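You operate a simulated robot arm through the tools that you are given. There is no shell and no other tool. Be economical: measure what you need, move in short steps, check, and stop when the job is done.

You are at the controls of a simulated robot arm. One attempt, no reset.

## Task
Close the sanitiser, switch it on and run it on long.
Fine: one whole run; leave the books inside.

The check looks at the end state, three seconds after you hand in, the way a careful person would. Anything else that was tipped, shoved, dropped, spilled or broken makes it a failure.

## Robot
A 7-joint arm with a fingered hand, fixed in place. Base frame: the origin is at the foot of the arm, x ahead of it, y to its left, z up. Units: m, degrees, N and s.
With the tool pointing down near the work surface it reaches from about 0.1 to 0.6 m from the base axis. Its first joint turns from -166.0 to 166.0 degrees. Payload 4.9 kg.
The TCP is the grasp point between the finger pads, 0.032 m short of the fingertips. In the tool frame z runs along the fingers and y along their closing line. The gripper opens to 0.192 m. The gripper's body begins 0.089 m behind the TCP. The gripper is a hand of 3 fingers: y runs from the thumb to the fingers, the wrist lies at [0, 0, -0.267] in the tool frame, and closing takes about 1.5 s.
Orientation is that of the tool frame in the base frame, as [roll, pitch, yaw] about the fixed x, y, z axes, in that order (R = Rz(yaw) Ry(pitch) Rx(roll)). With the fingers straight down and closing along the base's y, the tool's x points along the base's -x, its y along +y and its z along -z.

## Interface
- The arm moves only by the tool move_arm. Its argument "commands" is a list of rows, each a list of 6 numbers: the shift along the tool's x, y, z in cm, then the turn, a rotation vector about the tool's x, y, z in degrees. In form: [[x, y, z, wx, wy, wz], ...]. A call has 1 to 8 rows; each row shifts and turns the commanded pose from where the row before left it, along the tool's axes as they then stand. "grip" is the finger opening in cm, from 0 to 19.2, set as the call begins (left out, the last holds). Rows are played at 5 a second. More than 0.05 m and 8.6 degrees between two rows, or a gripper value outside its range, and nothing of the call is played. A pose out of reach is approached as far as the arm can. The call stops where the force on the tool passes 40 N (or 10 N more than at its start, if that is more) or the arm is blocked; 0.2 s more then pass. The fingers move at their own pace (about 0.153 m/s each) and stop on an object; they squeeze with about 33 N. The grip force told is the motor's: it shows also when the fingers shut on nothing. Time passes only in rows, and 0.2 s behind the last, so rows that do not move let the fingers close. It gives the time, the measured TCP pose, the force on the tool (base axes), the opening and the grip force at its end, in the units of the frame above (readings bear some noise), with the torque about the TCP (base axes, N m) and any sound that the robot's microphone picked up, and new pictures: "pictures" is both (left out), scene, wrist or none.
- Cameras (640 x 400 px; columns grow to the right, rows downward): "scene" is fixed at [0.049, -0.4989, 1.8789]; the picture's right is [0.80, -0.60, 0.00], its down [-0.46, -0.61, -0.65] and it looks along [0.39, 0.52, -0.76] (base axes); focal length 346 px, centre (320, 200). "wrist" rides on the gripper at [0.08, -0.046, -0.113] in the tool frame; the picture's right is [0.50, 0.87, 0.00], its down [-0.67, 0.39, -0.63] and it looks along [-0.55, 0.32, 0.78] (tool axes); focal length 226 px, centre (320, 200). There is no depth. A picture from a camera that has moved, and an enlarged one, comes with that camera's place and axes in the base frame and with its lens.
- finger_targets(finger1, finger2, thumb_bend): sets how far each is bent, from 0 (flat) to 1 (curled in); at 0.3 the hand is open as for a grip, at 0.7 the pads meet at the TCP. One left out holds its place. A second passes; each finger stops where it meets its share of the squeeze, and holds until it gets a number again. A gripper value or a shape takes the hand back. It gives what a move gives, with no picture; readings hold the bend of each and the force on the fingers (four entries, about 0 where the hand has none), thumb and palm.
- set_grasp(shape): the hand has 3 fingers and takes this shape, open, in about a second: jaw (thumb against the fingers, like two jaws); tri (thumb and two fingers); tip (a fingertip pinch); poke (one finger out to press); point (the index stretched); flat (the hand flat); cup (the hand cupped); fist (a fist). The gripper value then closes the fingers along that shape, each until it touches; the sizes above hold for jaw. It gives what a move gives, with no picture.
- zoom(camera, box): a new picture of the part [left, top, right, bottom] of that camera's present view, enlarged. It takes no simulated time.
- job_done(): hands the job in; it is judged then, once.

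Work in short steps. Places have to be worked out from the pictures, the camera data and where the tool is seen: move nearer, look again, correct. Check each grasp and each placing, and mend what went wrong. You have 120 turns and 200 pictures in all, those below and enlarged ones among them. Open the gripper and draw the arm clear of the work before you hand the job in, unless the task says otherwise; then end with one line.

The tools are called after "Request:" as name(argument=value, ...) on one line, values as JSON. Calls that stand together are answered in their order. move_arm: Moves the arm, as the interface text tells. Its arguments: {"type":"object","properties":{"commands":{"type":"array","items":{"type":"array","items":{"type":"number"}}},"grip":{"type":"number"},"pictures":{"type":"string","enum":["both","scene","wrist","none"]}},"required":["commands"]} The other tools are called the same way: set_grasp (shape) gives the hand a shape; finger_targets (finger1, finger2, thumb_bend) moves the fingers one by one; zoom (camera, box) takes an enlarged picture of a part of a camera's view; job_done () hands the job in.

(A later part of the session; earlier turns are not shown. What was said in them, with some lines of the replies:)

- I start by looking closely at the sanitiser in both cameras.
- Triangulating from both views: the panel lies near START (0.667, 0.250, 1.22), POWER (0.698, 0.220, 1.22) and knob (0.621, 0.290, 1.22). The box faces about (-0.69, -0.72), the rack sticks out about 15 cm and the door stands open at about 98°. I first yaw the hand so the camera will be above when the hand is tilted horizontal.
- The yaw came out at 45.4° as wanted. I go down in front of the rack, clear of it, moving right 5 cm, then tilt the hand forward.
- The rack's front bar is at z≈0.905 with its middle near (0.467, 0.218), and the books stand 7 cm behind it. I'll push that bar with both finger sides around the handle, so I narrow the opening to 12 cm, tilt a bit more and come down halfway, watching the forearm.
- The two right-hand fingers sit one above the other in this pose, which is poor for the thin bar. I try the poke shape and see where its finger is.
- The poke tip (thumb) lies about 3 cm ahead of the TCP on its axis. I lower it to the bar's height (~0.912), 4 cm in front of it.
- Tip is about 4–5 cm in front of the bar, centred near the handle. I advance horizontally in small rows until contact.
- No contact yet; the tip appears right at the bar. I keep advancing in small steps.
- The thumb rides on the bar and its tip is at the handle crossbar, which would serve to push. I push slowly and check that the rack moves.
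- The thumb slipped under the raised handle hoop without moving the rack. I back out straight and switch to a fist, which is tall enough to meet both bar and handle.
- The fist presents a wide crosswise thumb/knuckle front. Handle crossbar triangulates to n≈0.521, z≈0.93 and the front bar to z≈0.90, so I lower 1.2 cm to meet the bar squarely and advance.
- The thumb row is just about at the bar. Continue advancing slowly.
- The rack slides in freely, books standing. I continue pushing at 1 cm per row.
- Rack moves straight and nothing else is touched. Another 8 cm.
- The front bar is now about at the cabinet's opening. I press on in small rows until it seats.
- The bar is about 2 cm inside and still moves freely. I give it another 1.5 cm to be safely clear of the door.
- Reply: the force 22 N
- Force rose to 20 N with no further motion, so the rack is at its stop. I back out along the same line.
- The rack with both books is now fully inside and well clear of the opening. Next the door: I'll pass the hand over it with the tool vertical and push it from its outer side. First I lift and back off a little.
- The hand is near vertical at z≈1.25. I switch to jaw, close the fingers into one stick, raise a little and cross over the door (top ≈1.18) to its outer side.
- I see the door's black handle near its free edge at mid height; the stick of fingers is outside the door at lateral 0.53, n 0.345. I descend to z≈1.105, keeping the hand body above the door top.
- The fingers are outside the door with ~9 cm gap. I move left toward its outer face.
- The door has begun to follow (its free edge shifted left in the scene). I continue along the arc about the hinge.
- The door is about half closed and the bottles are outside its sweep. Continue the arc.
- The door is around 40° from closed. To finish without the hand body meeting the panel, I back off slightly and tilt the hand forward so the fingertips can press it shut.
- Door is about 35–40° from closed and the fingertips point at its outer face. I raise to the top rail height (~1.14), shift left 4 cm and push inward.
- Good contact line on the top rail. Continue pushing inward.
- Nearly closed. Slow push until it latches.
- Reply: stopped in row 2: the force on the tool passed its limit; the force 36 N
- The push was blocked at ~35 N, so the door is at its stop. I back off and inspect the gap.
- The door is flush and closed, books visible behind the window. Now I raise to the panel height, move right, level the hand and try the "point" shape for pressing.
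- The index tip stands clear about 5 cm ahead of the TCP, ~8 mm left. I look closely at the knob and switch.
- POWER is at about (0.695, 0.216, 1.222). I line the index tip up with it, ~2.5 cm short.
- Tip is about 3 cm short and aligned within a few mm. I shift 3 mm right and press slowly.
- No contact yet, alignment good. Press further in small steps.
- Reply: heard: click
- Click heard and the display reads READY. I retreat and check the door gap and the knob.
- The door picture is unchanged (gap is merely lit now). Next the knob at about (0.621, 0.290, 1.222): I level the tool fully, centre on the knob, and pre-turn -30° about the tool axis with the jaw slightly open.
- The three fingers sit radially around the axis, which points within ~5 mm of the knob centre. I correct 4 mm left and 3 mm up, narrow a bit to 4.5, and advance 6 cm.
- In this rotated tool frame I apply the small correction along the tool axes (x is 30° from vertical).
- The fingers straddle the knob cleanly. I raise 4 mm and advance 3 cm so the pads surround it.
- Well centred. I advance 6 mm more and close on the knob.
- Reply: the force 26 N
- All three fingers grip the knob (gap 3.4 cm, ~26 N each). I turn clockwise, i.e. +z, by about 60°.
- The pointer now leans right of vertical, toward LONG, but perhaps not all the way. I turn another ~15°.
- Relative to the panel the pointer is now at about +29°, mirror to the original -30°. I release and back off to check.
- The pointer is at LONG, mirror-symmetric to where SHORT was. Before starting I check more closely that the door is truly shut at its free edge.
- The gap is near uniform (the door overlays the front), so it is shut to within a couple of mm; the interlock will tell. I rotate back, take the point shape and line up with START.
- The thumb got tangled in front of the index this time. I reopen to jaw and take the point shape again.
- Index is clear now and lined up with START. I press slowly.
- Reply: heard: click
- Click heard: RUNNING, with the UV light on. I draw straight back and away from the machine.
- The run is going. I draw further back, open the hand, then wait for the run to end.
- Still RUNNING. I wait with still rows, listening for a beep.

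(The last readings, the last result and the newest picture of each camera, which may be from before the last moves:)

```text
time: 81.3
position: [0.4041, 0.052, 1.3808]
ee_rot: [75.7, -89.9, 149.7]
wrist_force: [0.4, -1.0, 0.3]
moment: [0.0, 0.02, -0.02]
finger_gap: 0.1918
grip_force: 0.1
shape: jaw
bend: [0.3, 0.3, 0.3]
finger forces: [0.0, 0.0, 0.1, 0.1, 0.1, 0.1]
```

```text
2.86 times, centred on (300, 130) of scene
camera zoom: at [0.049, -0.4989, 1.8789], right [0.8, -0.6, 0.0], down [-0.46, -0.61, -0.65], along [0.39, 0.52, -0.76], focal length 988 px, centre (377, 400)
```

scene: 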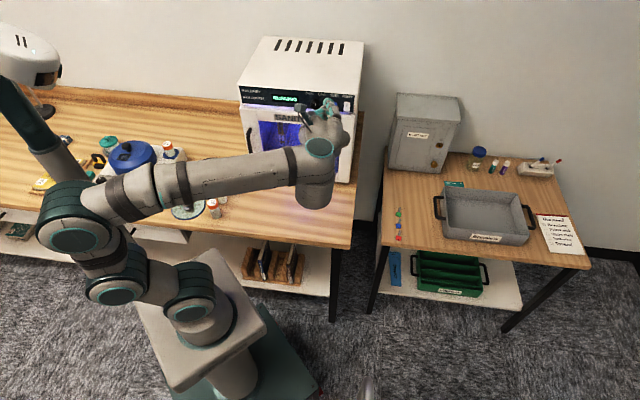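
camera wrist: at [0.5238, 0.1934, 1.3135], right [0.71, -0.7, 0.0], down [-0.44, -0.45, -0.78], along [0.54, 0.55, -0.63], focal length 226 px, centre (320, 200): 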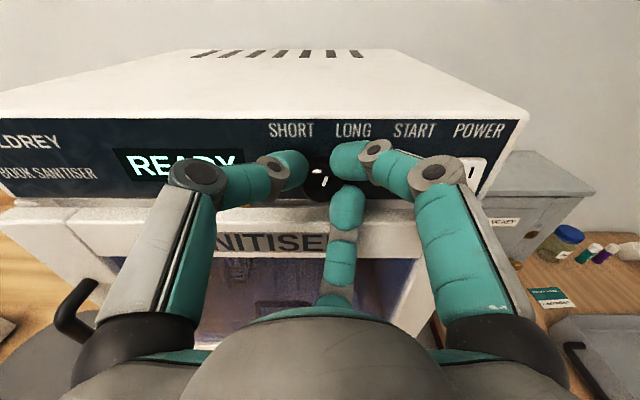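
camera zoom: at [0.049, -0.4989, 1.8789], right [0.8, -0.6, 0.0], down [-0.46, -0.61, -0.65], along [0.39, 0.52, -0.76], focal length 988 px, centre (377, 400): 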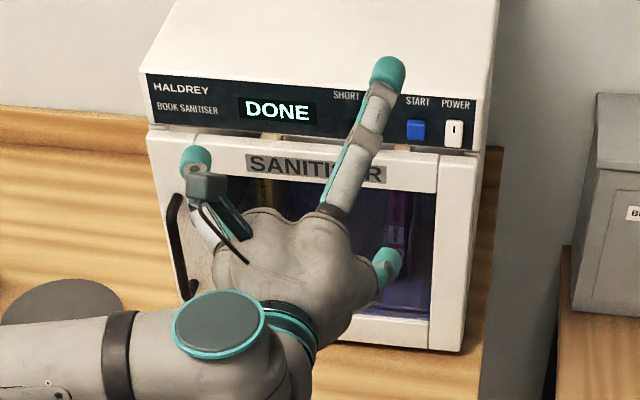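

The display reads DONE: one whole run. I move the arm a bit higher and aside and check the surroundings and the knob.

Request:
move_arm(commands=[[3, -3, -2, 0, 0, 0], [3, -3, -2, 0, 0, 0], [3, -3, -1, 0, 0, 0], [3, -3, 0, 0, 0, 0], [0, 0, 0, 0, 0, 0]])

Request:
zoom(camera="scene", box=[230, 70, 370, 190])

Request:
zoom(camera="scene", box=[0, 80, 260, 270])

```text
time: 82.4
position: [0.2672, 0.1355, 1.4977]
ee_rot: [-79.8, -89.0, -45.7]
wrist_force: [0.5, 0.3, 0.7]
moment: [0.01, 0.0, -0.02]
finger_gap: 0.192
grip_force: 0.0
shape: jaw
bend: [0.3, 0.3, 0.3]
finger forces: [0.0, 0.1, 0.1, 0.1, 0.0, 0.1]
stopped in row 5: the arm was blocked; the commanded pose is now the measured one
camera wrist: at [0.1658, 0.0688, 1.5783], right [0.71, -0.51, 0.49], down [-0.06, -0.73, -0.68], along [0.7, 0.46, -0.55], focal length 226 px, centre (320, 200)
```

scene: 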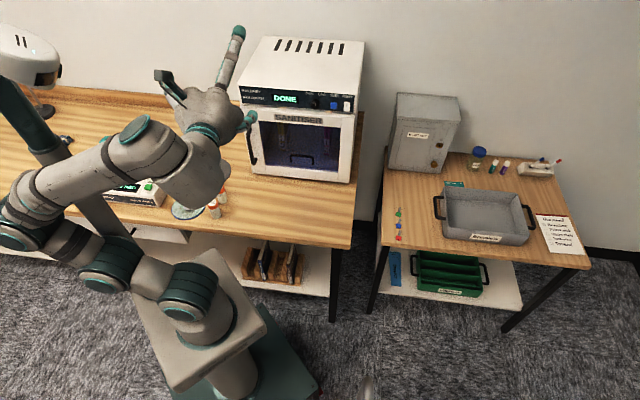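
wrist: 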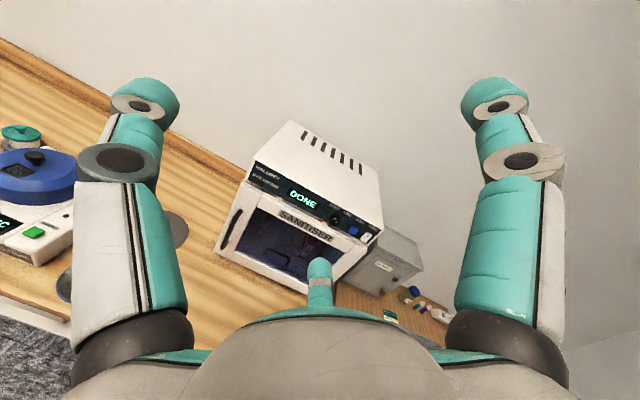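

```text
3.33 times, centred on (300, 130) of scene
camera zoom: at [0.049, -0.4989, 1.8789], right [0.8, -0.6, 0.0], down [-0.46, -0.61, -0.65], along [0.39, 0.52, -0.76], focal length 1153 px, centre (387, 433)
```

zoom: 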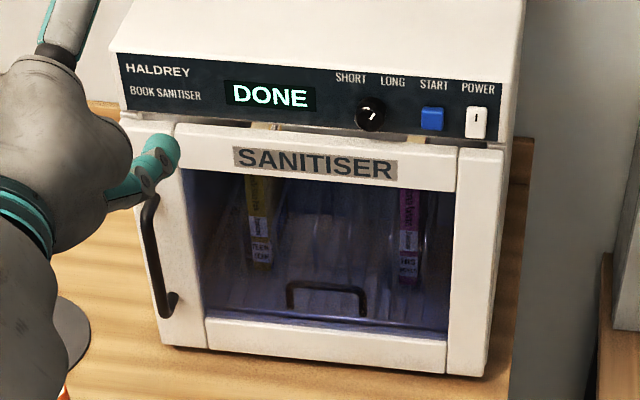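

```text
2.11 times, centred on (130, 175) of scene
camera zoom: at [0.049, -0.4989, 1.8789], right [0.8, -0.6, 0.0], down [-0.46, -0.61, -0.65], along [0.39, 0.52, -0.76], focal length 728 px, centre (720, 253)
```

zoom: 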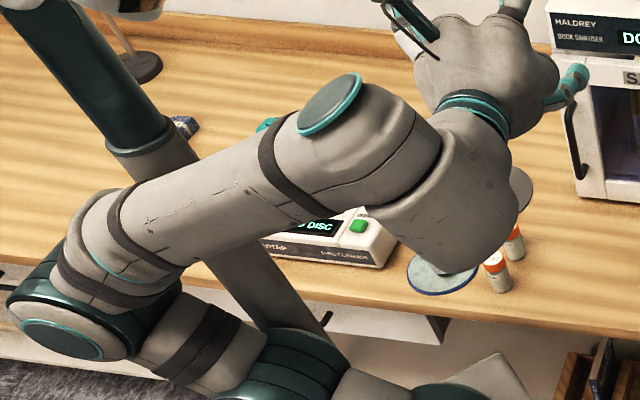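

All is as wanted: DONE, knob on LONG, door shut, both books inside. The arm was blocked at the end of that retreat (probably a joint limit or near the mast), so I ease back a few cm and check.

Request:
move_arm(commands=[[-3, 3, 1, 0, 0, 0], [-2, 2, 1, 0, 0, 0]], pictures="scene")

```text
time: 83.0
position: [0.3207, 0.1221, 1.4467]
ee_rot: [-78.3, -89.1, -46.9]
wrist_force: [-0.1, 0.7, 0.3]
moment: [-0.02, 0.01, -0.03]
finger_gap: 0.192
grip_force: 0.1
shape: jaw
bend: [0.3, 0.3, 0.3]
finger forces: [0.1, 0.1, 0.1, 0.0, 0.0, 0.0]
```

scene: 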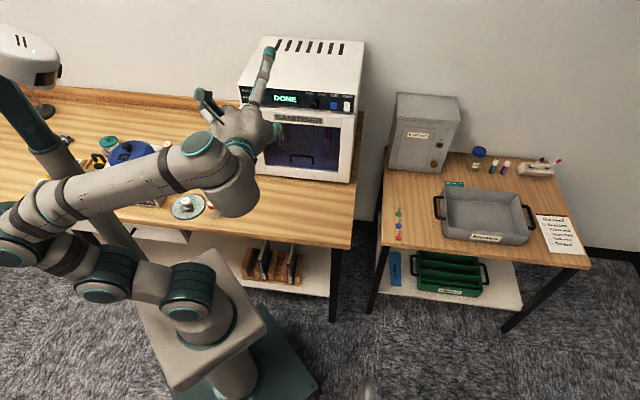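

The arm is clear, the hand is open, and everything else stands where it was. I hand in.

Request:
job_done()

```text
The job is handed in.
```

The sanitiser is closed and switched on, and it has done one whole run on LONG; the display reads DONE and both books are still inside.
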